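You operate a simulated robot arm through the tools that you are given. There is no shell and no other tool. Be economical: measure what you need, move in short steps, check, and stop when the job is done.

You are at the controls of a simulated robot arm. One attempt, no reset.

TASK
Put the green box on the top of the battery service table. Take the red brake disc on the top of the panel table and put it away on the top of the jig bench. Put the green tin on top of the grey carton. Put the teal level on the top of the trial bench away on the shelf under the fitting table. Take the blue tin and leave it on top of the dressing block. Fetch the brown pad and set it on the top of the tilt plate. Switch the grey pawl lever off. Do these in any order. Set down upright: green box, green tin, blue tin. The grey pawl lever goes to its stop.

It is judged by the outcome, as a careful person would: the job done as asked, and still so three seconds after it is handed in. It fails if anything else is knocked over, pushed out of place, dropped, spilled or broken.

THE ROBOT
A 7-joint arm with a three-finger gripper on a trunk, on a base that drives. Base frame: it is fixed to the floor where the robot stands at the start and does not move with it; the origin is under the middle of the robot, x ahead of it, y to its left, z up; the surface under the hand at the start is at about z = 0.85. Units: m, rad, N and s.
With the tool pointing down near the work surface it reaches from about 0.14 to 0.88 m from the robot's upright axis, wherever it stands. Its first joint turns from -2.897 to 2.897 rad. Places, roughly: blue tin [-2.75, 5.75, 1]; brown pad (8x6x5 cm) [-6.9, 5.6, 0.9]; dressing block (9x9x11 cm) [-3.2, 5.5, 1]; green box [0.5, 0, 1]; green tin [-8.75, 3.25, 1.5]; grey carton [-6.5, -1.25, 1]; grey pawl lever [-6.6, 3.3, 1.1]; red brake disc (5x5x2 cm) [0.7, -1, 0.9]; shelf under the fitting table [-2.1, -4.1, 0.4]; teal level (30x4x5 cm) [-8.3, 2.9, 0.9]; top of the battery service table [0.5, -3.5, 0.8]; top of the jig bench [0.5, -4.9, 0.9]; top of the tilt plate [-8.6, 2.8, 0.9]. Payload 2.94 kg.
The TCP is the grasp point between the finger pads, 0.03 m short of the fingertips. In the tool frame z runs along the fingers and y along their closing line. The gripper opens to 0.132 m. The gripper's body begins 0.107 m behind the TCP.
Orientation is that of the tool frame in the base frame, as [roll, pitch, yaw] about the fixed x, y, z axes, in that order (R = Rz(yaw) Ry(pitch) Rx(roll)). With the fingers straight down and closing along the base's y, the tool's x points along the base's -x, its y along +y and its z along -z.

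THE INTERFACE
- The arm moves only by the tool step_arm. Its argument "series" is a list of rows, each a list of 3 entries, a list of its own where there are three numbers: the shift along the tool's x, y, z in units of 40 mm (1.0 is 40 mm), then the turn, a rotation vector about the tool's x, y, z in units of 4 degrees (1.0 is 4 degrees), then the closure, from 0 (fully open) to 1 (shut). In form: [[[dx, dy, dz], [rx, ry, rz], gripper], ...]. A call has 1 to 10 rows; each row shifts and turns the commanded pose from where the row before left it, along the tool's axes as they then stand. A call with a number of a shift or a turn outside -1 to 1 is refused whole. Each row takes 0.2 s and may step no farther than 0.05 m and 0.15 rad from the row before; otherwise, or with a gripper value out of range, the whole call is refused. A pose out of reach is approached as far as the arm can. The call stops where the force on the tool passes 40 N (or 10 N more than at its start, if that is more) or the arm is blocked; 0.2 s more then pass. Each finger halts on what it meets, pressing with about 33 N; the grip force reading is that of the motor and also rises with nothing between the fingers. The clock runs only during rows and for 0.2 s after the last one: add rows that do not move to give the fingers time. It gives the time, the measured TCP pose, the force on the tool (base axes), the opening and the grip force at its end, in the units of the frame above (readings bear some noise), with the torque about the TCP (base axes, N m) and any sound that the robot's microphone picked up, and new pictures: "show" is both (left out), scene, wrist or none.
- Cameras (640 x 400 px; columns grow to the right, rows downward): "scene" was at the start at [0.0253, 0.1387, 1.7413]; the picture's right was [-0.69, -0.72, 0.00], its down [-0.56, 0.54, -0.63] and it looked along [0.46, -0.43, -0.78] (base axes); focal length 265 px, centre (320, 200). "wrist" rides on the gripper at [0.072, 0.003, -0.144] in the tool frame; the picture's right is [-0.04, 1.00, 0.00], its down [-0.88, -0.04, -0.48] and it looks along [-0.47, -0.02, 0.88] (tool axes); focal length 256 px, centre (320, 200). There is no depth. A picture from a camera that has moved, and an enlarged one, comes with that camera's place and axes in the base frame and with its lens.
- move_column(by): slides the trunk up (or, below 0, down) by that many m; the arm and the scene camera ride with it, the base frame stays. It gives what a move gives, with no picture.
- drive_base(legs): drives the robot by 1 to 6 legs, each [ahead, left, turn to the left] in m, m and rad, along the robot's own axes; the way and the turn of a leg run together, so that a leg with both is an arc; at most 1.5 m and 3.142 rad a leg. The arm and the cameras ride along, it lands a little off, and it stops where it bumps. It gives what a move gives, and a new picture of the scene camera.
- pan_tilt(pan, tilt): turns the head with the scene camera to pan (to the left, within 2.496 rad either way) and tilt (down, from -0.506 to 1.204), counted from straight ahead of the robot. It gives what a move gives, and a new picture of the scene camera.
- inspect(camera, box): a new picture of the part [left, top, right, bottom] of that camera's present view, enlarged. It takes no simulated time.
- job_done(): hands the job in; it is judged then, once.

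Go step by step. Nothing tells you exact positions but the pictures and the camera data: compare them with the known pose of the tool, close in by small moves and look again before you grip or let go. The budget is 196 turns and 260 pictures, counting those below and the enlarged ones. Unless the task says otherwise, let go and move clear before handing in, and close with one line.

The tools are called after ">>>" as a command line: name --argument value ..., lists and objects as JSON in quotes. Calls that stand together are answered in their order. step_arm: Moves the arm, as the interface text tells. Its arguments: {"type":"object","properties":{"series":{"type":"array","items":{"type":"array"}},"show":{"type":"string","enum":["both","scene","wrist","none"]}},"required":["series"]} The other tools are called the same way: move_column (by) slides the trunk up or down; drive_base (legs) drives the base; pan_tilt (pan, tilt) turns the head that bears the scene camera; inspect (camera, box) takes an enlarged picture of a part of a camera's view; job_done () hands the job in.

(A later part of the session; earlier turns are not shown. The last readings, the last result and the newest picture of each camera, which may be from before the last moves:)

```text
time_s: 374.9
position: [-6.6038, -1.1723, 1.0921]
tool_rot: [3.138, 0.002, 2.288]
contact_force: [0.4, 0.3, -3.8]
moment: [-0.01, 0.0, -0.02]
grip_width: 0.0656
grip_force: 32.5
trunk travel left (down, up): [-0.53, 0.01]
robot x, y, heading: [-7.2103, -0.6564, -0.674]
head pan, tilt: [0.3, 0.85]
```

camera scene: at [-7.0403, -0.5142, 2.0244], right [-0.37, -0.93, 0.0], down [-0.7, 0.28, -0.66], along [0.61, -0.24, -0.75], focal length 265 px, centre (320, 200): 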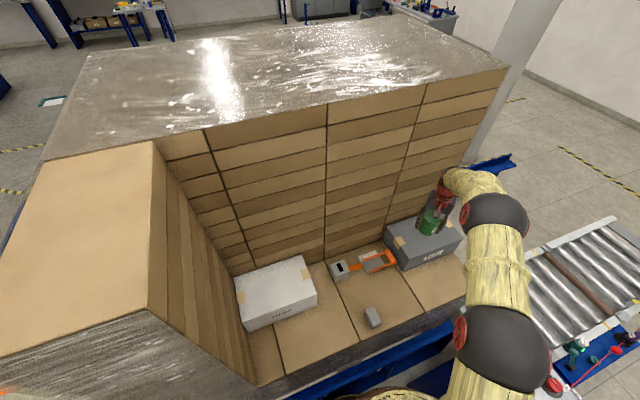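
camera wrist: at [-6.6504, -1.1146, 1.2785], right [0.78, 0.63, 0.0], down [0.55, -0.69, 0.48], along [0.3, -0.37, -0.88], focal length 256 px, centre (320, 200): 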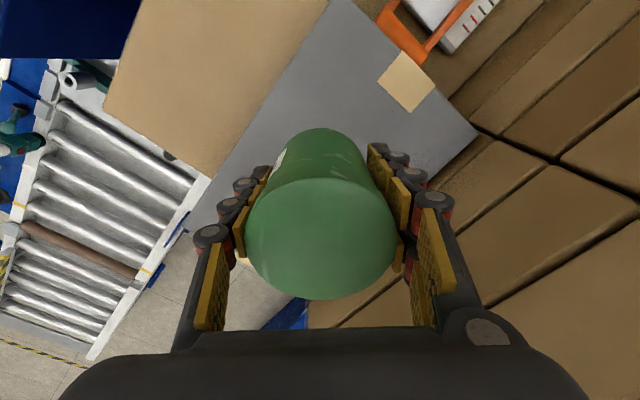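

>>> step_arm --series '[[[0, 0, 0.08], [0, 0, 0], 1], [[0, 0, 0.08], [0, 0, 0], 1], [[0, 0, 0], [0, 0, 0], 1]]' --show "none"

>>> step_arm --series '[[[0, 0, 0.07], [0, 0, 0], 1], [[0, 0, 0], [0, 0, 0], 1]]' --show "none"

>>> step_arm --series '[[[0, 0, 0.07], [0, 0, 0], 1], [[0, 0, 0], [0, 0, 0], 1]]' --show "none"

```text
time_s: 375.7
position: [-6.6051, -1.1736, 1.0843]
tool_rot: [3.138, 0.001, 2.289]
contact_force: [-0.6, 1.1, -3.0]
moment: [-0.01, 0.01, 0.02]
grip_width: 0.0656
grip_force: 33.0
trunk travel left (down, up): [-0.53, 0.01]
robot x, y, heading: [-7.2107, -0.6568, -0.677]
head pan, tilt: [0.3, 0.85]
```

```text
time_s: 376.3
position: [-6.6056, -1.1733, 1.0807]
tool_rot: [3.14, 0.004, 2.29]
contact_force: [0.3, -0.7, -3.0]
moment: [0.01, 0.02, -0.03]
grip_width: 0.0656
grip_force: 33.2
trunk travel left (down, up): [-0.53, 0.01]
robot x, y, heading: [-7.2131, -0.6517, -0.676]
head pan, tilt: [0.3, 0.85]
```

```text
time_s: 376.9
position: [-6.6043, -1.1728, 1.0788]
tool_rot: [3.138, 0.002, 2.289]
contact_force: [0.8, 0.6, -2.6]
moment: [0.01, 0.04, 0.02]
grip_width: 0.0658
grip_force: 32.8
trunk travel left (down, up): [-0.53, 0.01]
robot x, y, heading: [-7.2112, -0.6573, -0.675]
head pan, tilt: [0.3, 0.85]
```

>>> step_arm --series '[[[0, 0, 0.07], [0, 0, 0], 1], [[0, 0, 0], [0, 0, 0], 1]]' --show "none"

>>> step_arm --series '[[[0, 0, 0.07], [0, 0, 0], 1], [[0, 0, 0], [0, 0, 0], 1]]' --show "none"

>>> step_arm --series '[[[0, 0, 0.07], [0, 0, 0], 1], [[0, 0, 0], [0, 0, 0], 1]]' --show "none"

>>> step_arm --series '[[[0, 0, 0.07], [0, 0, 0], 1], [[0, 0, 0], [0, 0, 0], 1]]' --show "none"

```text
time_s: 377.5
position: [-6.6045, -1.174, 1.0766]
tool_rot: [3.136, 0.001, 2.29]
contact_force: [0.7, -0.1, -4.1]
moment: [-0.02, 0.0, -0.02]
grip_width: 0.0657
grip_force: 33.2
trunk travel left (down, up): [-0.53, 0.01]
robot x, y, heading: [-7.2099, -0.6518, -0.678]
head pan, tilt: [0.3, 0.85]
```

```text
time_s: 378.1
position: [-6.6054, -1.1735, 1.0737]
tool_rot: [3.137, 0.002, 2.29]
contact_force: [0.3, 0.0, -3.4]
moment: [0.02, 0.0, -0.01]
grip_width: 0.0656
grip_force: 32.7
trunk travel left (down, up): [-0.53, 0.01]
robot x, y, heading: [-7.2124, -0.6498, -0.67]
head pan, tilt: [0.3, 0.85]
```

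```text
time_s: 378.7
position: [-6.6049, -1.174, 1.0715]
tool_rot: [3.137, 0.001, 2.289]
contact_force: [-0.4, 0.0, -3.8]
moment: [-0.02, -0.02, -0.05]
grip_width: 0.0656
grip_force: 33.0
trunk travel left (down, up): [-0.53, 0.01]
robot x, y, heading: [-7.2082, -0.6539, -0.675]
head pan, tilt: [0.3, 0.85]
```

```text
time_s: 379.3
position: [-6.6056, -1.1732, 1.0683]
tool_rot: [3.138, 0.002, 2.289]
contact_force: [-0.2, 0.2, -4.0]
moment: [0.02, 0.03, 0.04]
grip_width: 0.0658
grip_force: 33.2
trunk travel left (down, up): [-0.53, 0.01]
robot x, y, heading: [-7.2076, -0.6575, -0.674]
head pan, tilt: [0.3, 0.85]
```

>>> step_arm --series '[[[0, 0, 0.06], [0, 0, 0], 1], [[0, 0, 0.06], [0, 0, 0], 1], [[0, 0, 0.06], [0, 0, 0], 1], [[0, 0, 0], [0, 0, 0], 1]]' --show "none"

>>> inspect --camera "scene" --box '[390, 170, 480, 270]'

```text
time_s: 380.3
position: [-6.6051, -1.1732, 1.0611]
tool_rot: [3.138, 0.002, 2.29]
contact_force: [-0.6, 0.8, 3.9]
moment: [0.01, 0.24, -0.03]
grip_width: 0.0659
grip_force: 33.0
trunk travel left (down, up): [-0.53, 0.01]
robot x, y, heading: [-7.2081, -0.6518, -0.674]
head pan, tilt: [0.3, 0.85]
```

```text
4.00 times, centred on (435, 220) of scene
camera zoom: at [-7.0407, -0.5141, 2.0245], right [-0.37, -0.93, 0.0], down [-0.7, 0.28, -0.66], along [0.61, -0.24, -0.75], focal length 1058 px, centre (-140, 120)
```

zoom: 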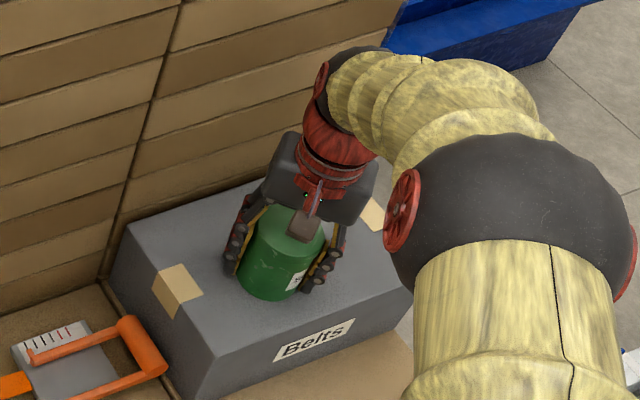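

Contact: the tin is seated on the carton. I release in steps and rise straight up.

>>> step_arm --series '[[[0, 0, -0.02], [0, 0, 0], 1], [[0, 0, 0], [0, 0, 0], 0.45], [[0, 0, 0], [0, 0, 0], 0.35], [[0, 0, 0], [0, 0, 0], 0.3], [[0, 0, 0], [0, 0, 0], 0.3], [[0, 0, -0.5], [0, 0, 0], 0.3], [[0, 0, -1], [0, 0, 0], 0.3], [[0, 0, -1], [0, 0, 0], 0.3], [[0, 0, -1], [0, 0, 0], 0.3], [[0, 0, -1], [0, 0, 0], 0.3]]' --show "wrist"

```text
time_s: 382.5
position: [-6.6104, -1.1721, 1.2412]
tool_rot: [3.137, -0.001, 2.292]
contact_force: [0.3, -0.1, -0.3]
moment: [-0.06, -0.02, 0.0]
grip_width: 0.0927
grip_force: 0.1
trunk travel left (down, up): [-0.53, 0.01]
robot x, y, heading: [-7.2108, -0.6514, -0.674]
head pan, tilt: [0.3, 0.85]
camera wrist: at [-6.6568, -1.114, 1.386], right [0.78, 0.63, 0.0], down [0.55, -0.69, 0.47], along [0.3, -0.37, -0.88], focal length 256 px, centre (320, 200)
```

wrist: 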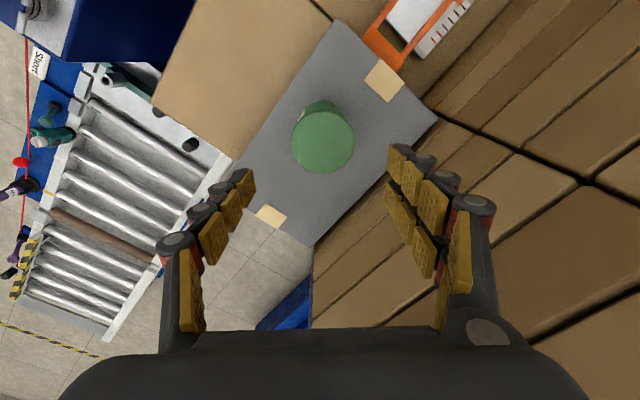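

The green tin stands on the grey carton. I rise, retract, back out and head to the lever from the south side of the bench.

>>> step_arm --series '[[[0, 0, -1], [0, 0, 0], 0.3], [[0, 0, -1], [0, 0, 0], 0.3], [[0, 0, -1], [0, 0, 0], 0.3], [[1, 0, -0.6], [0, 0, 0], 0.3], [[1, 0, -0.6], [0, 0, 0], 0.3], [[1, 0, -0.6], [0, 0, 0], 0.3], [[1, 0, -0.5], [0, 0, 0], 0.3], [[1, 0, 0], [0, 0, 0], 0.3], [[1, 0, 0], [0, 0, 0], 0.3], [[1, 0, 0], [0, 0, 0], 0.3]]' --show "scene"

>>> drive_base --legs '[[0, 0, -0.58], [-1.0, 0, 0], [-1.0, 0, 0], [0, 0, 2.82], [0.8, 0, 0], [0, -1.1, 0]]'

>>> move_column --by -0.28

>>> pan_tilt --pan 0.0 --tilt 0.6

```text
time_s: 384.7
position: [-6.7948, -0.9602, 1.4556]
tool_rot: [3.137, 0.003, 2.292]
contact_force: [-1.0, 0.4, -0.1]
moment: [-0.04, -0.09, -0.03]
grip_width: 0.0925
grip_force: 0.1
trunk travel left (down, up): [-0.53, 0.01]
robot x, y, heading: [-7.2073, -0.6553, -0.681]
head pan, tilt: [0.3, 0.85]
camera scene: at [-7.0422, -0.5125, 2.0245], right [-0.37, -0.93, 0.0], down [-0.7, 0.28, -0.66], along [0.61, -0.24, -0.75], focal length 265 px, centre (320, 200)
```

scene: 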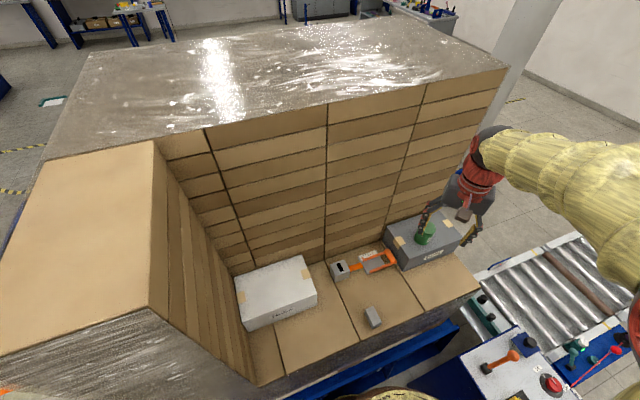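

```text
time_s: 411.9
position: [-6.9624, 2.6467, 1.4544]
tool_rot: [3.138, 0.002, -1.609]
contact_force: [0.4, -0.2, 0.9]
moment: [0.01, 0.02, 0.0]
grip_width: 0.0924
grip_force: 0.2
trunk travel left (down, up): [-0.53, 0.01]
robot x, y, heading: [-6.8699, 2.1351, 1.709]
head pan, tilt: [0.3, 0.85]
camera scene: at [-7.0887, 2.1542, 2.0245], right [0.91, 0.42, 0.0], down [0.32, -0.68, -0.66], along [-0.28, 0.6, -0.75], focal length 265 px, centre (320, 200)
```

scene: 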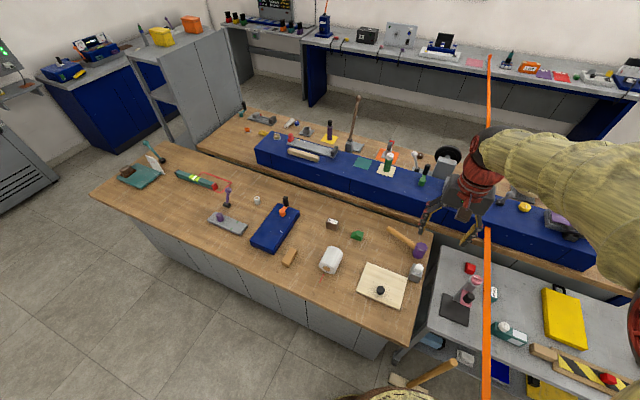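

```text
time_s: 414.7
position: [-6.9619, 2.6465, 1.1749]
tool_rot: [3.139, 0.003, -1.609]
contact_force: [0.4, 0.0, 0.3]
moment: [-0.02, 0.0, 0.0]
grip_width: 0.0922
grip_force: 0.1
trunk travel left (down, up): [-0.25, 0.29]
robot x, y, heading: [-6.8726, 2.1387, 1.71]
head pan, tilt: [0.3, 0.85]
```

```text
time_s: 415.5
position: [-6.9624, 2.6458, 1.1738]
tool_rot: [3.139, 0.002, -1.609]
contact_force: [0.9, 0.3, -0.3]
moment: [0.0, 0.01, -0.01]
grip_width: 0.0926
grip_force: 0.0
trunk travel left (down, up): [-0.25, 0.29]
robot x, y, heading: [-6.8681, 2.1354, 1.706]
head pan, tilt: [0.0, 0.6]
camera scene: at [-7.0684, 2.1707, 1.7653], right [0.99, 0.14, 0.0], down [0.08, -0.56, -0.82], along [-0.11, 0.82, -0.57], focal length 265 px, centre (320, 200)
```

scene: 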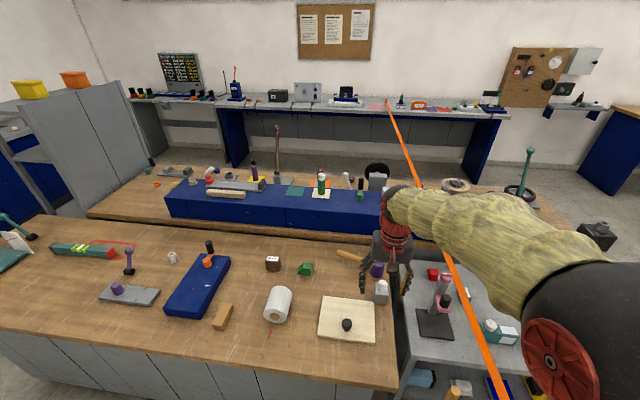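

The lever must be reached from the north bench side later. First the teal level: I will take it from the bench's west end with the hand tilted forward, gripping it across its width so I can slide it lengthwise onto the shelf. I drive to the west end.

>>> step_arm --series '[[[1, 0, -0.3], [0, 0, -1], 0.3], [[1, 0, -0.3], [0, 0, -1], 0.3], [[1, 0, -0.3], [0, 0, -1], 0], [[0, 0, 0], [0, 0, -1], 0], [[0, 0, 0], [0, 0, -1], 0], [[0, 0, 0], [0, 0, -1], 0], [[0, 0, 0], [0, 0, -1], 0], [[0, 0, 0], [0, 0, -1], 0], [[0, 0, 0], [0, 0, -1], 0], [[0, 0, 0], [0, 0, -1], 0]]' --show "none"

>>> drive_base --legs '[[0, 0, -0.135], [0, 1.3, 0], [0, 1.3, 0], [0.75, 0, 0], [0, 0, -1.57]]'

>>> pan_tilt --pan 0.0 --tilt 0.7

```text
time_s: 417.7
position: [-6.9594, 2.526, 1.21]
tool_rot: [3.14, 0.002, -0.911]
contact_force: [-0.1, 0.7, 0.0]
moment: [-0.02, 0.0, -0.03]
grip_width: 0.1318
grip_force: 0.1
trunk travel left (down, up): [-0.25, 0.29]
robot x, y, heading: [-6.8743, 2.1368, 1.709]
head pan, tilt: [0.0, 0.6]
```

```text
time_s: 438.1
position: [-9.0337, 2.8397, 1.2107]
tool_rot: [3.139, 0.004, -2.608]
contact_force: [0.1, 0.2, -0.4]
moment: [0.01, 0.03, 0.0]
grip_width: 0.1321
grip_force: 0.0
trunk travel left (down, up): [-0.25, 0.29]
robot x, y, heading: [-9.4334, 2.8012, 0.012]
head pan, tilt: [0.0, 0.6]
camera scene: at [-9.3748, 2.9945, 1.7653], right [0.01, -1.0, 0.0], down [-0.56, -0.01, -0.82], along [0.82, 0.01, -0.57], focal length 265 px, centre (320, 200)
```

scene: 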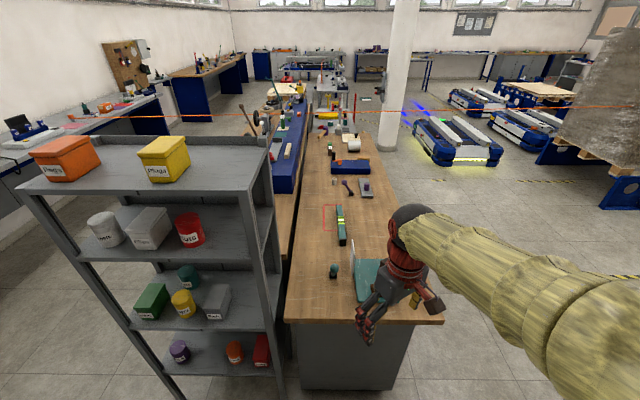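

```text
time_s: 438.8
position: [-9.0353, 2.8383, 1.2098]
tool_rot: [3.14, 0.003, -2.61]
contact_force: [0.6, 0.1, 0.6]
moment: [-0.02, 0.0, 0.01]
grip_width: 0.1319
grip_force: 0.1
trunk travel left (down, up): [-0.25, 0.29]
robot x, y, heading: [-9.4344, 2.8041, 0.008]
head pan, tilt: [0.0, 0.7]
camera scene: at [-9.3783, 2.9945, 1.7567], right [0.01, -1.0, 0.0], down [-0.64, -0.01, -0.77], along [0.77, 0.01, -0.64], focal length 265 px, centre (320, 200)
```

scene: 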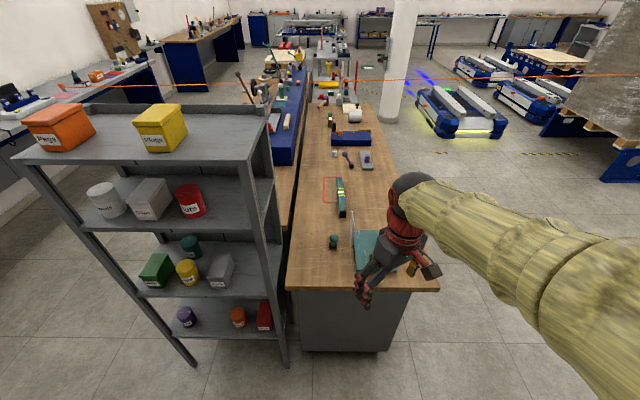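

>>> inspect --camera "scene" --box '[300, 150, 420, 300]'

>>> step_arm --series '[[[0, 0, 0], [0, 0, -1], 0], [[0, 0, 0], [0, 0, -1], 0], [[0, 0, 0], [0, 0, -1], 0], [[0, 0, 0], [0, 0, -1], 0], [[0, 0, 0], [0, 0, -1], 0], [[0, 0, 0], [0, 0, -1], 0], [[0, 0, 0], [0, 0, -1], 0], [[0, 0, 0], [0, 0, -1], 0], [[0, 0, 0], [0, 0, -1], 0], [[0, 0, 0], [0, 0, -1], 0]]' --show "none"

>>> step_arm --series '[[[0, 0, 0], [0, 0, -1], 0], [[0, 0, 0], [0, 0, -1], 0], [[0, 0, 0], [0, 0, -1], 0], [[0, 0, 0], [0, 0, -1], 0], [[0, 0, 0], [0, 0, -1], 0], [[0, 0, 0], [0, 0, -1], 0], [[0, 0, 0], [0, 0, -1], 0], [[0, 0, 0], [0, 0, -1], 0], [[0, 0, 0], [0, 0, -1], 0], [[0, 0, 0], [0, 0, -1], 0]]' --show "none"

>>> step_arm --series '[[[0, 0, 0], [0, 0, -1], 0], [[0, 0, 0], [0, 0, -1], 0], [[0, 0, 0], [0, 0, -1], 0], [[0, 0, 0], [0, 0, -1], 0], [[0, 0, 0], [0, 0, -1], 0], [[0, 0, 0], [0, 0, -1], 0], [[0, 0, 0], [0, 0, -1], 0], [[0, 0, 0], [0, 0, -1], 0], [[0, 0, 0], [0, 0, -1], 0], [[0, 0, 0], [0, 0, -1], 0]]' --show "wrist"

```text
2.67 times, centred on (360, 225) of scene
camera zoom: at [-9.3783, 2.9945, 1.7567], right [0.01, -1.0, 0.0], down [-0.64, -0.01, -0.77], along [0.77, 0.01, -0.64], focal length 706 px, centre (213, 133)
```

zoom: 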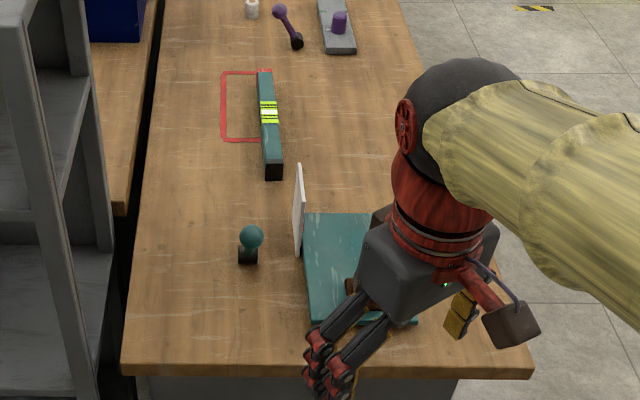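

```text
time_s: 441.0
position: [-9.0344, 2.8406, 1.211]
tool_rot: [-3.141, 0.001, -1.912]
contact_force: [0.4, -0.8, 0.0]
moment: [0.02, 0.02, -0.04]
grip_width: 0.1319
grip_force: 0.1
trunk travel left (down, up): [-0.25, 0.29]
robot x, y, heading: [-9.4329, 2.8039, 0.012]
head pan, tilt: [0.0, 0.7]
```

```text
time_s: 443.2
position: [-9.0347, 2.8399, 1.2107]
tool_rot: [-3.137, 0.001, -1.211]
contact_force: [-0.5, -0.1, 0.0]
moment: [0.01, 0.03, 0.01]
grip_width: 0.1319
grip_force: 0.1
trunk travel left (down, up): [-0.25, 0.29]
robot x, y, heading: [-9.428, 2.8024, 0.011]
head pan, tilt: [0.0, 0.7]
```

```text
time_s: 445.4
position: [-9.0363, 2.8392, 1.2102]
tool_rot: [-3.139, -0.001, -0.512]
contact_force: [-0.8, -0.2, 0.6]
moment: [0.02, -0.02, -0.01]
grip_width: 0.1319
grip_force: 0.0
trunk travel left (down, up): [-0.25, 0.29]
robot x, y, heading: [-9.4318, 2.8035, 0.008]
head pan, tilt: [0.0, 0.7]
camera wrist: at [-8.9747, 2.8014, 1.3547], right [-0.53, -0.85, 0.0], down [-0.75, 0.46, 0.48], along [-0.4, 0.25, -0.88], focal length 256 px, centre (320, 200)
```

wrist: 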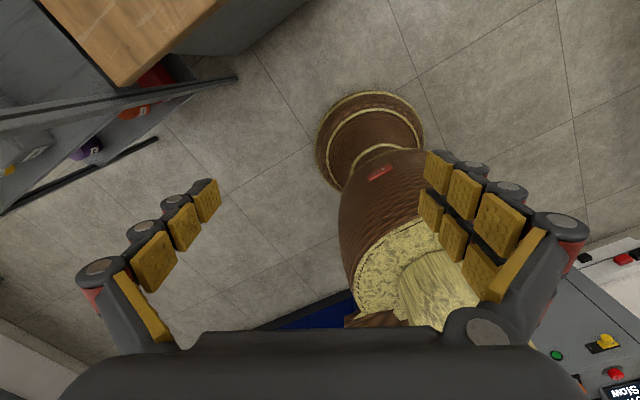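

Level lies along x from about −8.41 to −8.12 at y ≈ 2.898. I finish the hand turn and tilt it forward 44°.

>>> step_arm --series '[[[0, 0, 0], [0, 0, -1], 0], [[0, 0, 0], [0, 0, -1], 0], [[0, 0, 0], [0, 0, -1], 0], [[0, 0, 0], [0, 0, -1], 0], [[0, 0, 0], [0, 0, -1], 0], [[0, 0, 0], [0, 0, -1], 0], [[0, 0, 0], [0, 0, -1], 0], [[0, 0, 0], [0, 0, -0.4], 0], [[0, 0, 0], [0, 1, 0], 0], [[0, 0, 0], [0, 1, 0], 0]]' --show "none"

>>> step_arm --series '[[[0, 0, 0], [0, 1, 0], 0], [[0, 0, 0], [0, 1, 0], 0], [[0, 0, 0], [0, 1, 0], 0], [[0, 0, 0], [0, 1, 0], 0], [[0, 0, 0], [0, 1, 0], 0], [[0, 0, 0], [0, 1, 0], 0], [[0, 0, 0], [0, 1, 0], 0], [[0, 0, 0], [0, 1, 0], 0], [[0, 0, 0], [0, 1, 0], 0], [[0, 0, 0], [0, 0, 0], 0]]' --show "scene"

```text
time_s: 447.6
position: [-9.0353, 2.8438, 1.2133]
tool_rot: [-3.14, -0.143, 0.001]
contact_force: [0.4, 0.3, 0.2]
moment: [0.02, -0.04, -0.01]
grip_width: 0.132
grip_force: 0.0
out of reach, approached as far as the arm can: row 8
trunk travel left (down, up): [-0.25, 0.29]
robot x, y, heading: [-9.4294, 2.7996, 0.01]
head pan, tilt: [0.0, 0.7]
```

```text
time_s: 449.8
position: [-9.0331, 2.8451, 1.2129]
tool_rot: [-3.139, -0.771, -0.002]
contact_force: [0.0, -1.0, -0.9]
moment: [-0.02, -0.03, 0.03]
grip_width: 0.1319
grip_force: 0.1
trunk travel left (down, up): [-0.25, 0.29]
robot x, y, heading: [-9.433, 2.8027, 0.012]
head pan, tilt: [0.0, 0.7]
camera scene: at [-9.3786, 2.9944, 1.7567], right [0.01, -1.0, 0.0], down [-0.64, -0.01, -0.77], along [0.76, 0.01, -0.64], focal length 265 px, centre (320, 200)
```

scene: 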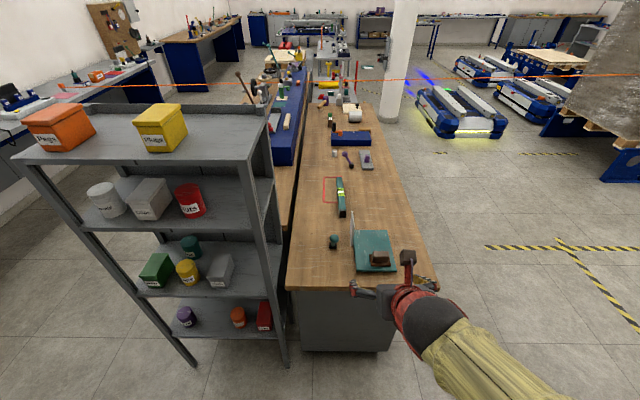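

>>> drive_base --legs '[[0.26, 0.06, -0.01]]'

>>> inspect --camera "wrist" --box '[0, 0, 640, 400]'

>>> inspect --camera "scene" --box '[280, 130, 460, 300]'

```text
time_s: 451.7
position: [-8.7693, 2.9041, 1.2122]
tool_rot: [-3.138, -0.768, -0.005]
contact_force: [0.2, 0.8, 0.0]
moment: [0.01, 0.02, 0.0]
grip_width: 0.1319
grip_force: 0.0
trunk travel left (down, up): [-0.25, 0.29]
robot x, y, heading: [-9.1678, 2.8676, 0.004]
head pan, tilt: [0.0, 0.7]
camera scene: at [-9.1139, 3.0562, 1.7567], right [0.01, -1.0, 0.0], down [-0.64, 0.0, -0.76], along [0.76, 0.0, -0.64], focal length 265 px, centre (320, 200)
```

scene: 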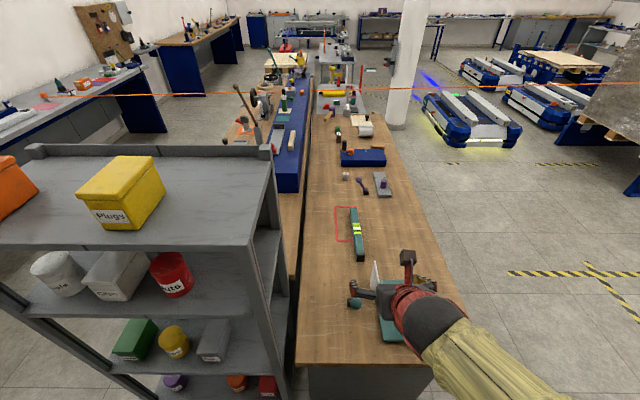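

```text
1.00 times, centred on (320, 200) of wrist (not enlarged: the box is as wide or as high as the picture)
camera zoom: at [-8.8187, 2.9029, 1.3672], right [-0.03, -1.0, -0.03], down [-0.96, 0.04, -0.27], along [0.27, 0.02, -0.96], focal length 256 px, centre (320, 200)
```

zoom: 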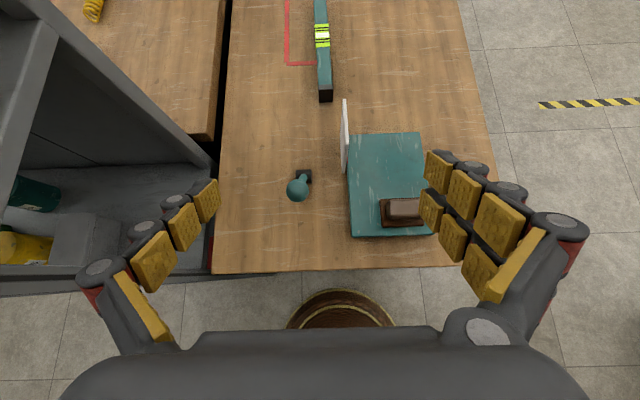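

```text
2.35 times, centred on (370, 215) of scene
camera zoom: at [-9.1139, 3.0562, 1.7567], right [0.01, -1.0, 0.0], down [-0.64, 0.0, -0.76], along [0.76, 0.0, -0.64], focal length 623 px, centre (202, 165)
```

zoom: 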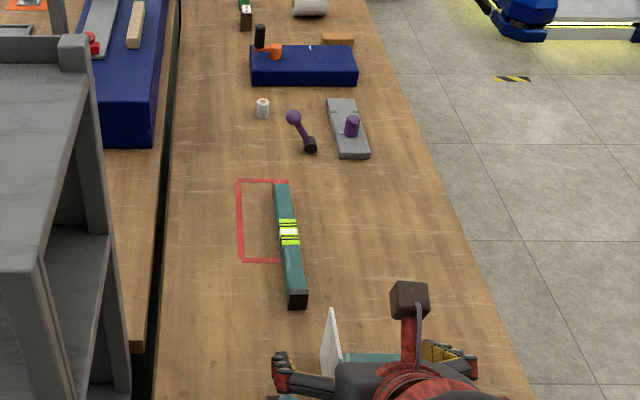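

Estimates: level's near end at (−8.43, 2.892), top z ≈ 0.905. I approach along the tilted tool axis part of the way.

>>> step_arm --series '[[[0.8, 0.33, 0], [0, 0, 0], 0], [[0.8, 0, 0], [0, 0, 0], 0], [[0.7, 0, 0], [0, 0, 0], 0], [[0, 0, 1], [0, 0, 0], 0], [[0, 0, 1], [0, 0, 0], 0], [[0, 0, 1], [0, 0, 0], 0], [[0, 0, 1], [0, 0, 0], 0], [[0, 0, 1], [0, 0, 0], 0], [[0, 0, 1], [0, 0, 0], 0], [[0, 0, 1], [0, 0, 0], 0]]'

```text
time_s: 453.9
position: [-8.5073, 2.8952, 1.0746]
tool_rot: [-3.137, -0.772, -0.006]
contact_force: [0.4, -0.4, -0.1]
moment: [-0.02, 0.03, -0.03]
grip_width: 0.1317
grip_force: 0.1
trunk travel left (down, up): [-0.25, 0.29]
robot x, y, heading: [-9.17, 2.8663, 0.007]
head pan, tilt: [0.0, 0.7]
camera scene: at [-9.1135, 3.0561, 1.7567], right [0.01, -1.0, 0.0], down [-0.64, 0.0, -0.76], along [0.76, 0.0, -0.64], focal length 265 px, centre (320, 200)
camera wrist: at [-8.5573, 2.891, 1.2297], right [-0.03, -1.0, -0.03], down [-0.96, 0.04, -0.27], along [0.27, 0.02, -0.96], focal length 256 px, centre (320, 200)
```

scene: 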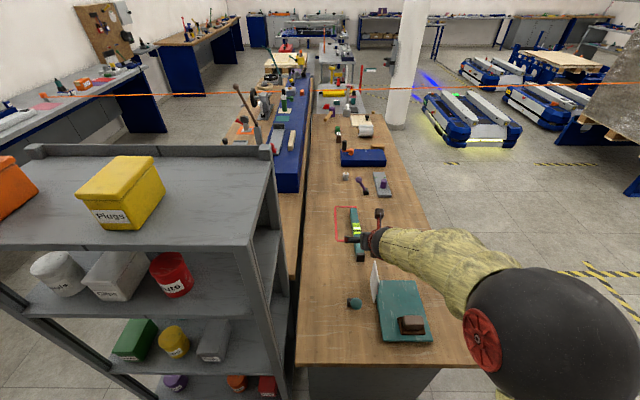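
wrist: 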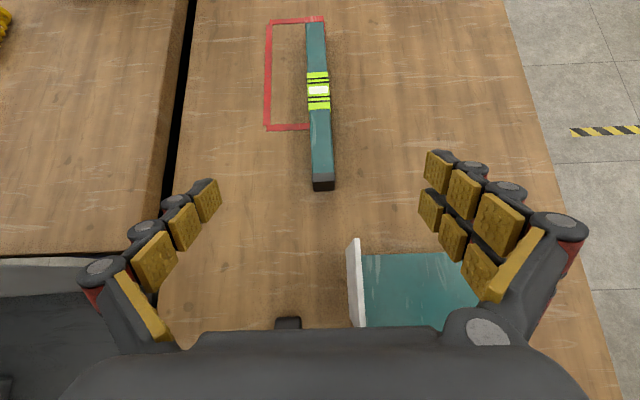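

The level is well aligned; judging by its known length, the bench top is nearer 0.825 and level top 0.875. I continue along the tool axis.

>>> step_arm --series '[[[0, 0, 1], [0, 0, 0], 0], [[0, 0, 1], [0, 0, 0], 0], [[0, 0, 1], [0, 0, 0], 0], [[0, 0, 1], [0, 0, 0], 0], [[0, 0, 1], [0, 0, 0], 0], [[0, 0, 0.7], [0, 0, 0], 0], [[0, 0, 0], [0, 0, 0], 0]]'

```text
time_s: 455.5
position: [-8.3526, 2.8908, 0.9137]
tool_rot: [-3.139, -0.77, -0.004]
contact_force: [0.6, -0.7, -0.5]
moment: [0.02, 0.01, -0.01]
grip_width: 0.132
grip_force: 0.0
trunk travel left (down, up): [-0.25, 0.29]
robot x, y, heading: [-9.1682, 2.8609, 0.004]
head pan, tilt: [0.0, 0.7]
camera scene: at [-9.1138, 3.0561, 1.7567], right [0.01, -1.0, 0.0], down [-0.64, 0.0, -0.76], along [0.76, 0.0, -0.64], focal length 265 px, centre (320, 200)
camera wrist: at [-8.4007, 2.889, 1.0678], right [-0.03, -1.0, -0.03], down [-0.96, 0.04, -0.27], along [0.27, 0.02, -0.96], focal length 256 px, centre (320, 200)
```

scene: 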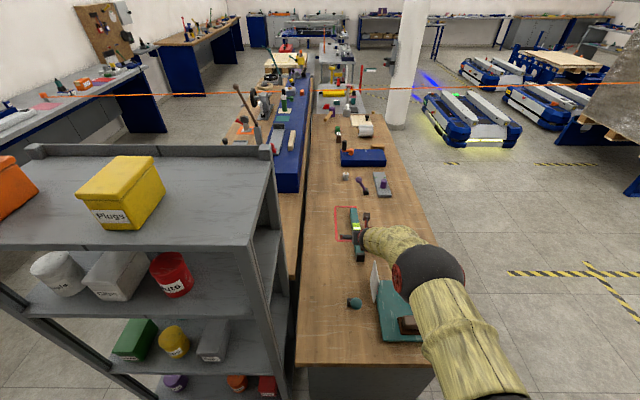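
wrist: 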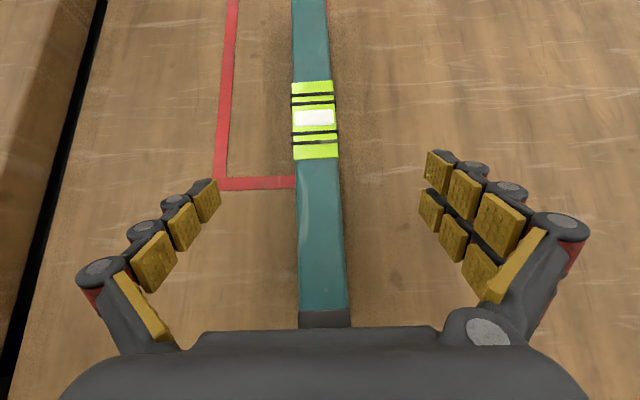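

>>> step_arm --series '[[[0, 0, 0.7], [0, 0, 0], 0], [[0, 0, 0.7], [0, 0, 0], 0], [[0, 0, 0], [0, 0, 0], 0]]' --show "none"

>>> step_arm --series '[[[-0.07, 0, 0.072], [0, 0, 0], 0], [[-0.07, 0, 0.072], [0, 0, 0], 0], [[-0.07, 0, 0.072], [0, 0, 0], 0], [[-0.07, 0, 0.072], [0, 0, 0], 0], [[-0.07, 0, 0.072], [0, 0, 0], 0], [[0, 0, 0], [0, 0, 0], 0]]' --show "wrist"

```text
time_s: 456.3
position: [-8.311, 2.8915, 0.8743]
tool_rot: [-3.137, -0.769, -0.005]
contact_force: [-0.3, -0.5, 0.5]
moment: [0.0, -0.01, -0.03]
grip_width: 0.1317
grip_force: 0.0
trunk travel left (down, up): [-0.25, 0.29]
robot x, y, heading: [-9.1678, 2.8646, 0.003]
head pan, tilt: [0.0, 0.7]
```

```text
time_s: 457.2
position: [-8.304, 2.8889, 0.8706]
tool_rot: [-3.142, -0.785, -0.006]
contact_force: [2.4, -0.3, 6.8]
moment: [-0.51, 0.04, 0.3]
grip_width: 0.1324
grip_force: 0.1
trunk travel left (down, up): [-0.25, 0.29]
robot x, y, heading: [-9.1708, 2.8642, 0.005]
head pan, tilt: [0.0, 0.7]
stopped in row 4: the force on the tool passed its limit at 43 N (the readings are from after the stop); the commanded pose is now the measured one
camera wrist: at [-8.3552, 2.8862, 1.0238], right [-0.04, -1.0, -0.03], down [-0.96, 0.04, -0.28], along [0.29, 0.02, -0.96], focal length 256 px, centre (320, 200)
```

wrist: 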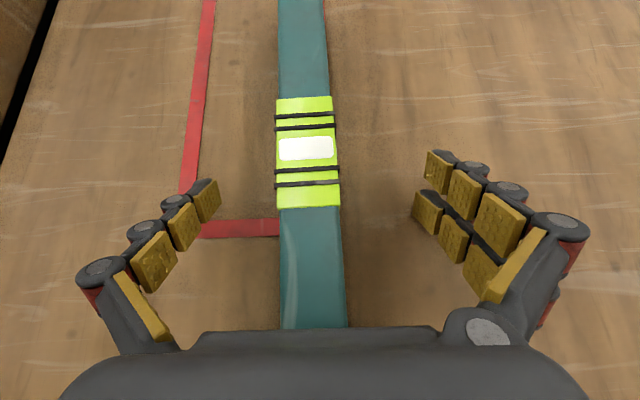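

Fingertips touched the bench; I raise ~12 mm (the tips dip while closing) and grip.

>>> step_arm --series '[[[0.21, 0, -0.215], [0, 0, 0], 0], [[0, 0, 0], [0, 0, 0], 0.3], [[0, 0, 0], [0, 0, 0], 0.6], [[0, 0, 0], [0, 0, 0], 1], [[0, 0, 0], [0, 0, 0], 1], [[0, 0, 0], [0, 0, 0], 1], [[0, 0, 0], [0, 0, 0], 1], [[0, 0, 0], [0, 0, 0], 1], [[0, 0, 0], [0, 0, 0], 1]]' --show "wrist"

```text
time_s: 459.0
position: [-8.3018, 2.8842, 0.8863]
tool_rot: [3.139, -0.792, -0.009]
contact_force: [2.9, -3.0, 6.3]
moment: [-0.31, -0.09, 0.0]
grip_width: 0.0319
grip_force: 9.1
trunk travel left (down, up): [-0.25, 0.29]
robot x, y, heading: [-9.1676, 2.8679, 0.006]
head pan, tilt: [0.0, 0.7]
stopped in row 9: the force on the tool passed its limit at 43 N (the readings are from after the stop); the commanded pose is now the measured one
camera wrist: at [-8.3534, 2.8826, 1.0399], right [-0.04, -1.0, -0.03], down [-0.96, 0.05, -0.29], along [0.29, 0.01, -0.96], focal length 256 px, centre (320, 200)
```

wrist: 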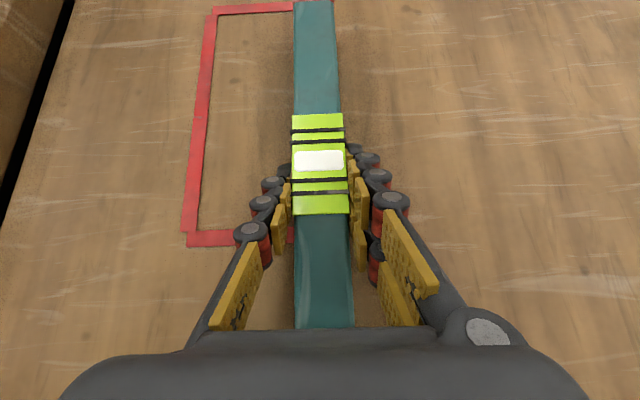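

>>> step_arm --series '[[[0.05, 0, -0.05], [0, 0, 0], 1], [[0, 0, 0], [0, 0, 0], 1], [[0, 0, 0], [0, 0, 0], 1], [[0, 0, 0], [0, 0, 0], 1]]' --show "none"

```text
time_s: 460.0
position: [-8.3024, 2.8858, 0.8861]
tool_rot: [3.138, -0.789, -0.008]
contact_force: [3.2, -1.6, 5.6]
moment: [-0.06, -0.15, -0.04]
grip_width: 0.0313
grip_force: 32.4
trunk travel left (down, up): [-0.25, 0.29]
robot x, y, heading: [-9.1666, 2.8593, 0.008]
head pan, tilt: [0.0, 0.7]
```

Holding firmly. I lift vertically and check.

>>> step_arm --series '[[[0.35, 0, -0.35], [0, 0, 0], 1], [[0.7, 0, -0.7], [0, 0, 0], 1], [[0.7, 0, -0.7], [0, 0, 0], 1], [[0.7, 0, -0.7], [0, 0, 0], 1], [[0.7, 0, -0.7], [0, 0, 0], 1], [[0.7, 0, -0.7], [0, 0, 0], 1], [[0, 0, 0], [0, 0, 0], 1]]'

```text
time_s: 461.3
position: [-8.3662, 2.8831, 0.9565]
tool_rot: [3.094, -0.618, 0.037]
contact_force: [-1.3, -0.1, -3.4]
moment: [0.05, -0.14, -0.02]
grip_width: 0.0314
grip_force: 33.1
trunk travel left (down, up): [-0.25, 0.29]
robot x, y, heading: [-9.1681, 2.8666, 0.005]
head pan, tilt: [0.0, 0.7]
stopped in row 6: the force on the tool passed its limit at 55 N (the readings are from after the stop); the commanded pose is now the measured one
camera scene: at [-9.116, 3.0556, 1.7565], right [0.0, -1.0, 0.0], down [-0.64, 0.0, -0.77], along [0.77, 0.0, -0.64], focal length 265 px, centre (320, 200)
camera wrist: at [-8.391, 2.8861, 1.1176], right [-0.02, -1.0, 0.01], down [-0.99, 0.02, -0.12], along [0.12, -0.01, -0.99], focal length 256 px, centre (320, 200)
```

scene: 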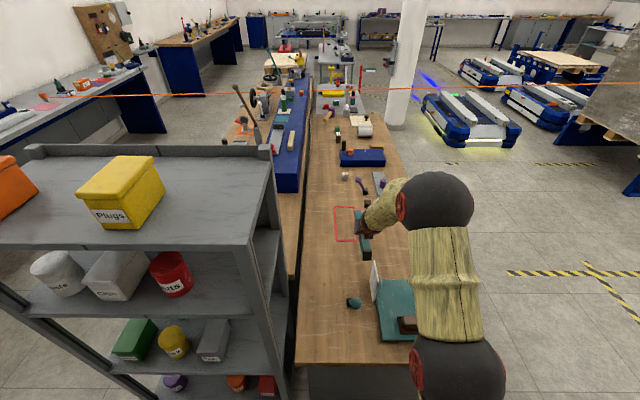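
wrist: 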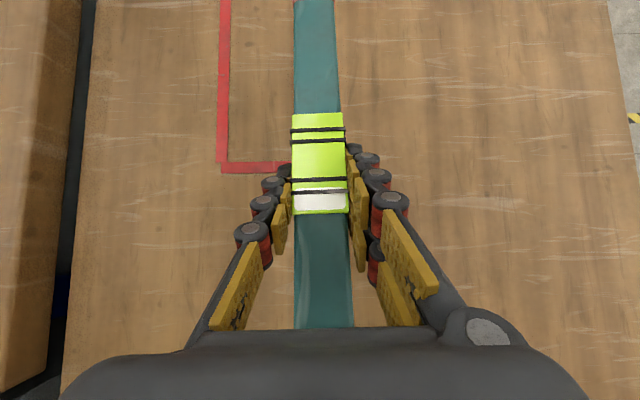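

>>> inspect --camera "scene" --box '[320, 160, 460, 340]'

```text
2.22 times, centred on (390, 250) of scene
camera zoom: at [-9.116, 3.0556, 1.7565], right [0.0, -1.0, 0.0], down [-0.64, 0.0, -0.77], along [0.77, 0.0, -0.64], focal length 588 px, centre (164, 89)
```

zoom: 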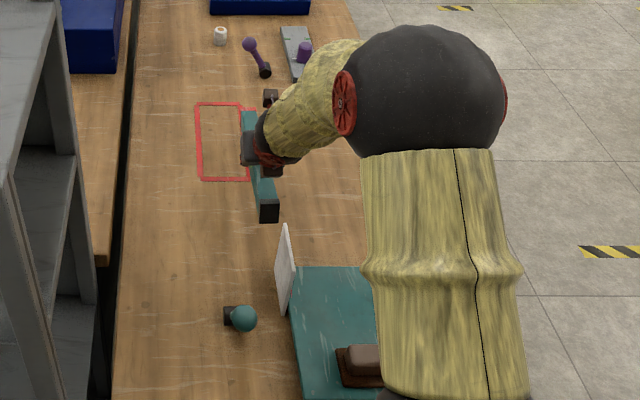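

>>> step_arm --series '[[[0.58, 0, -0.82], [0, 0, 0], 1], [[0.58, 0, -0.82], [0, 0, 0], 1], [[0.58, 0, -0.82], [0, 0, 0], 1], [[0, 0, 0], [0, 0, 0], 1]]' --show "wrist"

```text
time_s: 462.3
position: [-8.3626, 2.8889, 1.0812]
tool_rot: [3.095, -0.624, 0.038]
contact_force: [-0.5, 1.4, -1.7]
moment: [-0.01, 0.01, 0.04]
grip_width: 0.0312
grip_force: 32.6
trunk travel left (down, up): [-0.25, 0.29]
robot x, y, heading: [-9.1684, 2.8649, 0.006]
head pan, tilt: [0.0, 0.7]
camera wrist: at [-8.3882, 2.8907, 1.2411], right [-0.02, -1.0, 0.01], down [-0.99, 0.02, -0.13], along [0.13, -0.01, -0.99], focal length 256 px, centre (320, 200)
```

wrist: 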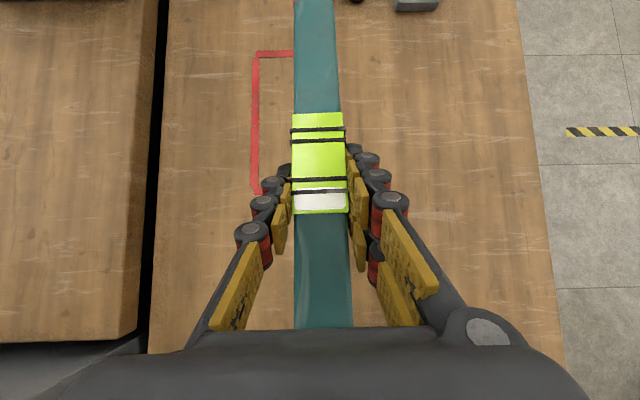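

The level is lifted clean. I raise more, pull back, then restore the tilt.

>>> step_arm --series '[[[0.58, 0, -0.81], [0, 0, 0], 1], [[0.58, 0, -0.81], [0, 0, 0], 1], [[0.58, 0, -0.81], [0, 0, 0], 1], [[-0.76, 0, -0.55], [0, 0, 0], 1], [[-0.76, 0, -0.55], [0, 0, 0], 1], [[-0.76, 0, -0.55], [0, 0, 0], 1], [[-0.76, 0, -0.55], [0, 0, 0], 1], [[-0.76, 0, -0.55], [0, 0, 0], 1], [[-0.76, 0, -0.55], [0, 0, 0], 1], [[-0.76, 0, -0.55], [0, 0, 0], 1]]' --show "none"

>>> step_arm --series '[[[0, 0, 0], [0, 0.8, 0], 1], [[0, 0, 0], [0, 0.8, 0], 1], [[0, 0, 0], [0, 0.8, 0], 1], [[0, 0, 0], [0, 0, 0], 1]]'

```text
time_s: 464.5
position: [-8.6274, 2.8902, 1.1999]
tool_rot: [3.097, -0.627, 0.037]
contact_force: [0.1, -0.1, -2.5]
moment: [0.04, -0.01, 0.0]
grip_width: 0.0311
grip_force: 32.7
trunk travel left (down, up): [-0.25, 0.29]
robot x, y, heading: [-9.1672, 2.8626, 0.004]
head pan, tilt: [0.0, 0.7]
```

```text
time_s: 465.5
position: [-8.6259, 2.8884, 1.2025]
tool_rot: [3.089, -0.795, 0.048]
contact_force: [0.2, 0.7, -1.7]
moment: [0.02, 0.03, 0.0]
grip_width: 0.0314
grip_force: 33.6
trunk travel left (down, up): [-0.25, 0.29]
robot x, y, heading: [-9.1668, 2.8623, 0.008]
head pan, tilt: [0.0, 0.7]
camera scene: at [-9.1147, 3.0557, 1.7567], right [0.0, -1.0, 0.0], down [-0.64, 0.0, -0.76], along [0.76, 0.0, -0.64], focal length 265 px, centre (320, 200)
camera wrist: at [-8.6793, 2.8917, 1.3553], right [-0.02, -1.0, 0.01], down [-0.95, 0.02, -0.3], along [0.3, -0.01, -0.96], focal length 256 px, centre (320, 200)
```

scene: 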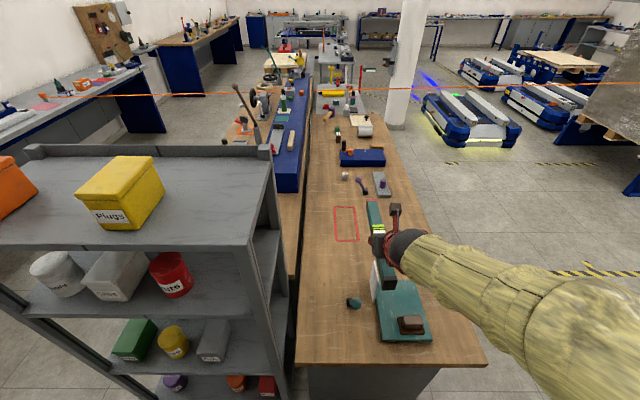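
wrist: 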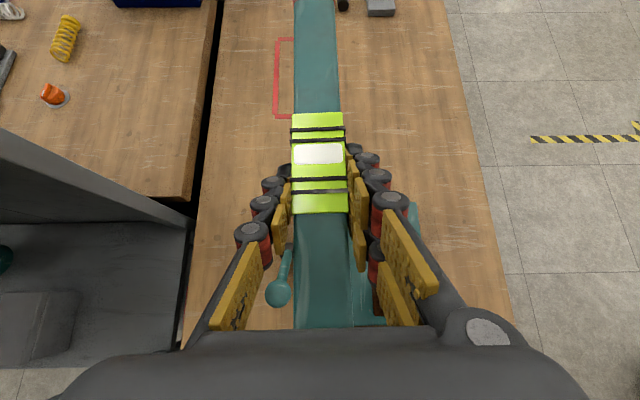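

The bubble is centred, so the level is horizontal in my grip. I take the known route: north aisle, then east, then down the panel aisle to the fitting table.

>>> drive_base --legs '[[-0.33, 0, 0], [0, 0, -1.57], [-0.9, 0, 0], [-0.95, 0, 0], [0, 0, 1.57]]'

```text
time_s: 484.2
position: [-9.0394, 4.7631, 1.2015]
tool_rot: [3.088, -0.795, 0.122]
contact_force: [0.9, 0.0, -2.9]
moment: [-0.03, 0.04, 0.03]
grip_width: 0.0315
grip_force: 33.0
trunk travel left (down, up): [-0.25, 0.29]
robot x, y, heading: [-9.5799, 4.7004, 0.076]
head pan, tilt: [0.0, 0.7]
camera scene: at [-9.5386, 4.8921, 1.7567], right [0.08, -1.0, 0.0], down [-0.64, -0.05, -0.76], along [0.76, 0.06, -0.64], focal length 265 px, centre (320, 200)
```

scene: 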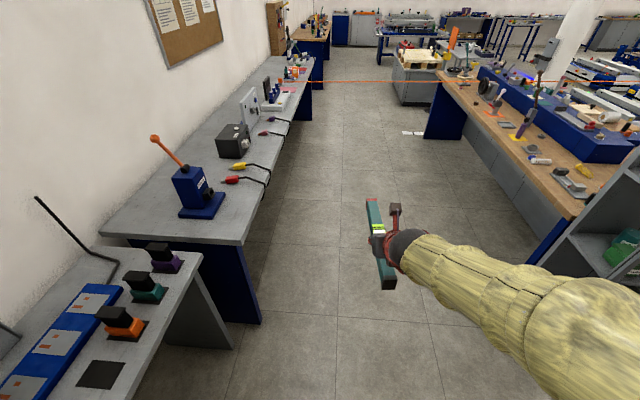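

>>> drive_base --legs '[[0, -0.08, -0.08], [1.5, 0, 0], [1.5, 0, 0], [1.5, 0, 0]]'

```text
time_s: 506.6
position: [-4.4666, 4.5268, 1.2017]
tool_rot: [3.091, -0.793, 0.001]
contact_force: [0.0, 0.2, -2.7]
moment: [0.01, 0.06, 0.03]
grip_width: 0.0312
grip_force: 33.1
trunk travel left (down, up): [-0.25, 0.29]
robot x, y, heading: [-5.0088, 4.5303, -0.039]
head pan, tilt: [0.0, 0.7]
camera scene: at [-4.9472, 4.7161, 1.7567], right [-0.04, -1.0, 0.0], down [-0.64, 0.03, -0.76], along [0.76, -0.03, -0.64], focal length 265 px, centre (320, 200)
```

scene: 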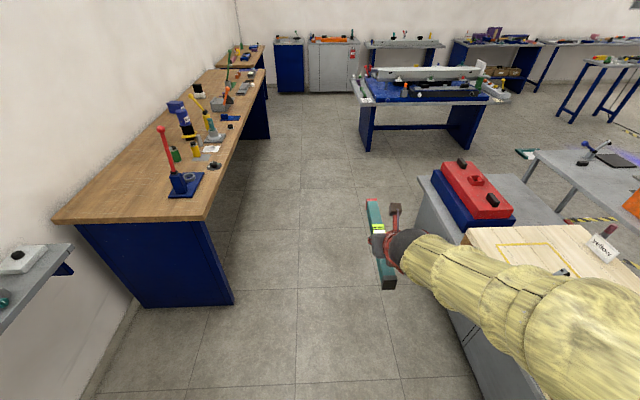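

>>> drive_base --legs '[[0, 0.2, 0.045], [1.5, 0, 0.01], [1.5, 0, 0.01], [1.5, 0, 0.01]]'

```text
time_s: 529.4
position: [0.0539, 4.7954, 1.2011]
tool_rot: [3.088, -0.795, 0.045]
contact_force: [0.3, -0.4, -1.4]
moment: [0.01, 0.06, 0.01]
grip_width: 0.0315
grip_force: 33.0
trunk travel left (down, up): [-0.25, 0.29]
robot x, y, heading: [-0.4932, 4.7766, 0.001]
head pan, tilt: [0.0, 0.7]
camera scene: at [-0.4338, 4.9647, 1.7567], right [0.0, -1.0, 0.0], down [-0.64, 0.0, -0.76], along [0.76, 0.0, -0.64], focal length 265 px, centre (320, 200)
```

scene: 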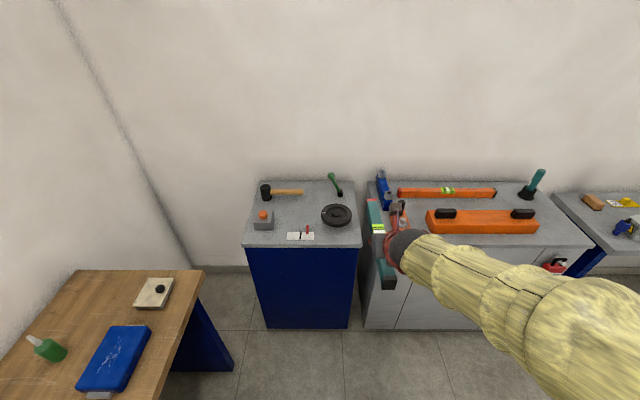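

>>> drive_base --legs '[[0, 0, -1.571], [0, 0.18, 0], [1.5, 0, 0], [1.5, 0, 0], [1.5, 0, 0]]'

```text
time_s: 555.6
position: [-0.3143, -0.2084, 1.2007]
tool_rot: [3.089, -0.794, -1.544]
contact_force: [-0.4, 0.2, -2.3]
moment: [0.08, 0.01, -0.03]
grip_width: 0.0313
grip_force: 33.1
trunk travel left (down, up): [-0.25, 0.29]
robot x, y, heading: [-0.3287, 0.3368, -1.589]
head pan, tilt: [0.0, 0.7]
camera scene: at [-0.1381, 0.2771, 1.7567], right [-1.0, 0.02, 0.0], down [0.01, 0.64, -0.76], along [-0.01, -0.76, -0.64], focal length 265 px, centre (320, 200)
```

scene: 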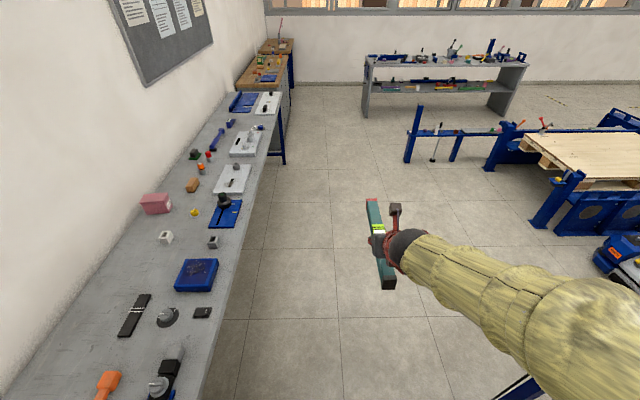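

>>> drive_base --legs '[[1.5, 0, 0.0], [1.5, 0, 0.01], [0.4, 0, 0.01]]'

>>> pan_tilt --pan -0.7 --tilt 0.5

```text
time_s: 572.0
position: [-0.4332, -3.578, 1.2025]
tool_rot: [3.089, -0.795, -1.563]
contact_force: [0.8, -0.1, -1.9]
moment: [0.05, -0.01, 0.02]
grip_width: 0.0313
grip_force: 32.8
trunk travel left (down, up): [-0.25, 0.29]
robot x, y, heading: [-0.4332, -3.035, -1.602]
head pan, tilt: [0.0, 0.7]
camera scene: at [-0.2486, -3.0962, 1.7567], right [-1.0, 0.03, 0.0], down [0.02, 0.64, -0.76], along [-0.03, -0.76, -0.64], focal length 265 px, centre (320, 200)
```

scene: 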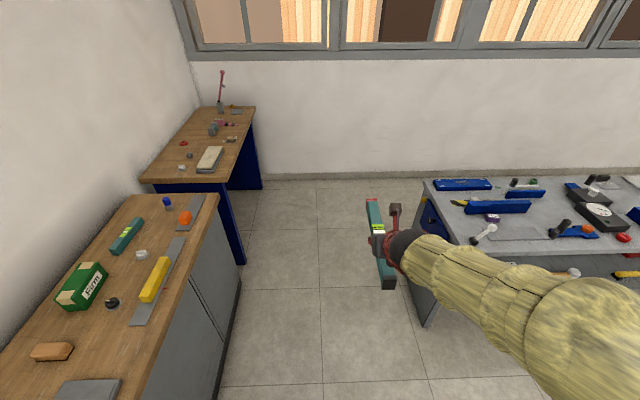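

```text
time_s: 573.1
position: [-0.4328, -3.5773, 1.2017]
tool_rot: [3.088, -0.794, -1.562]
contact_force: [0.5, -0.2, -2.3]
moment: [0.06, 0.0, 0.01]
grip_width: 0.0314
grip_force: 33.2
trunk travel left (down, up): [-0.25, 0.29]
robot x, y, heading: [-0.4367, -3.0298, -1.6]
head pan, tilt: [-0.7, 0.499]
camera scene: at [-0.3066, -3.0784, 1.7744], right [-0.74, 0.67, 0.0], down [0.32, 0.36, -0.88], along [-0.59, -0.65, -0.48], focal length 265 px, centre (320, 200)
```

scene: 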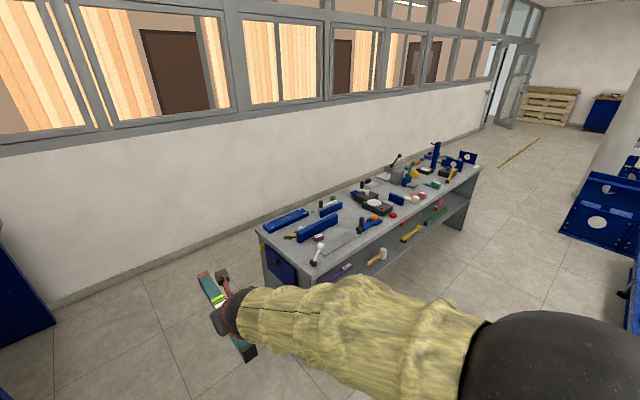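

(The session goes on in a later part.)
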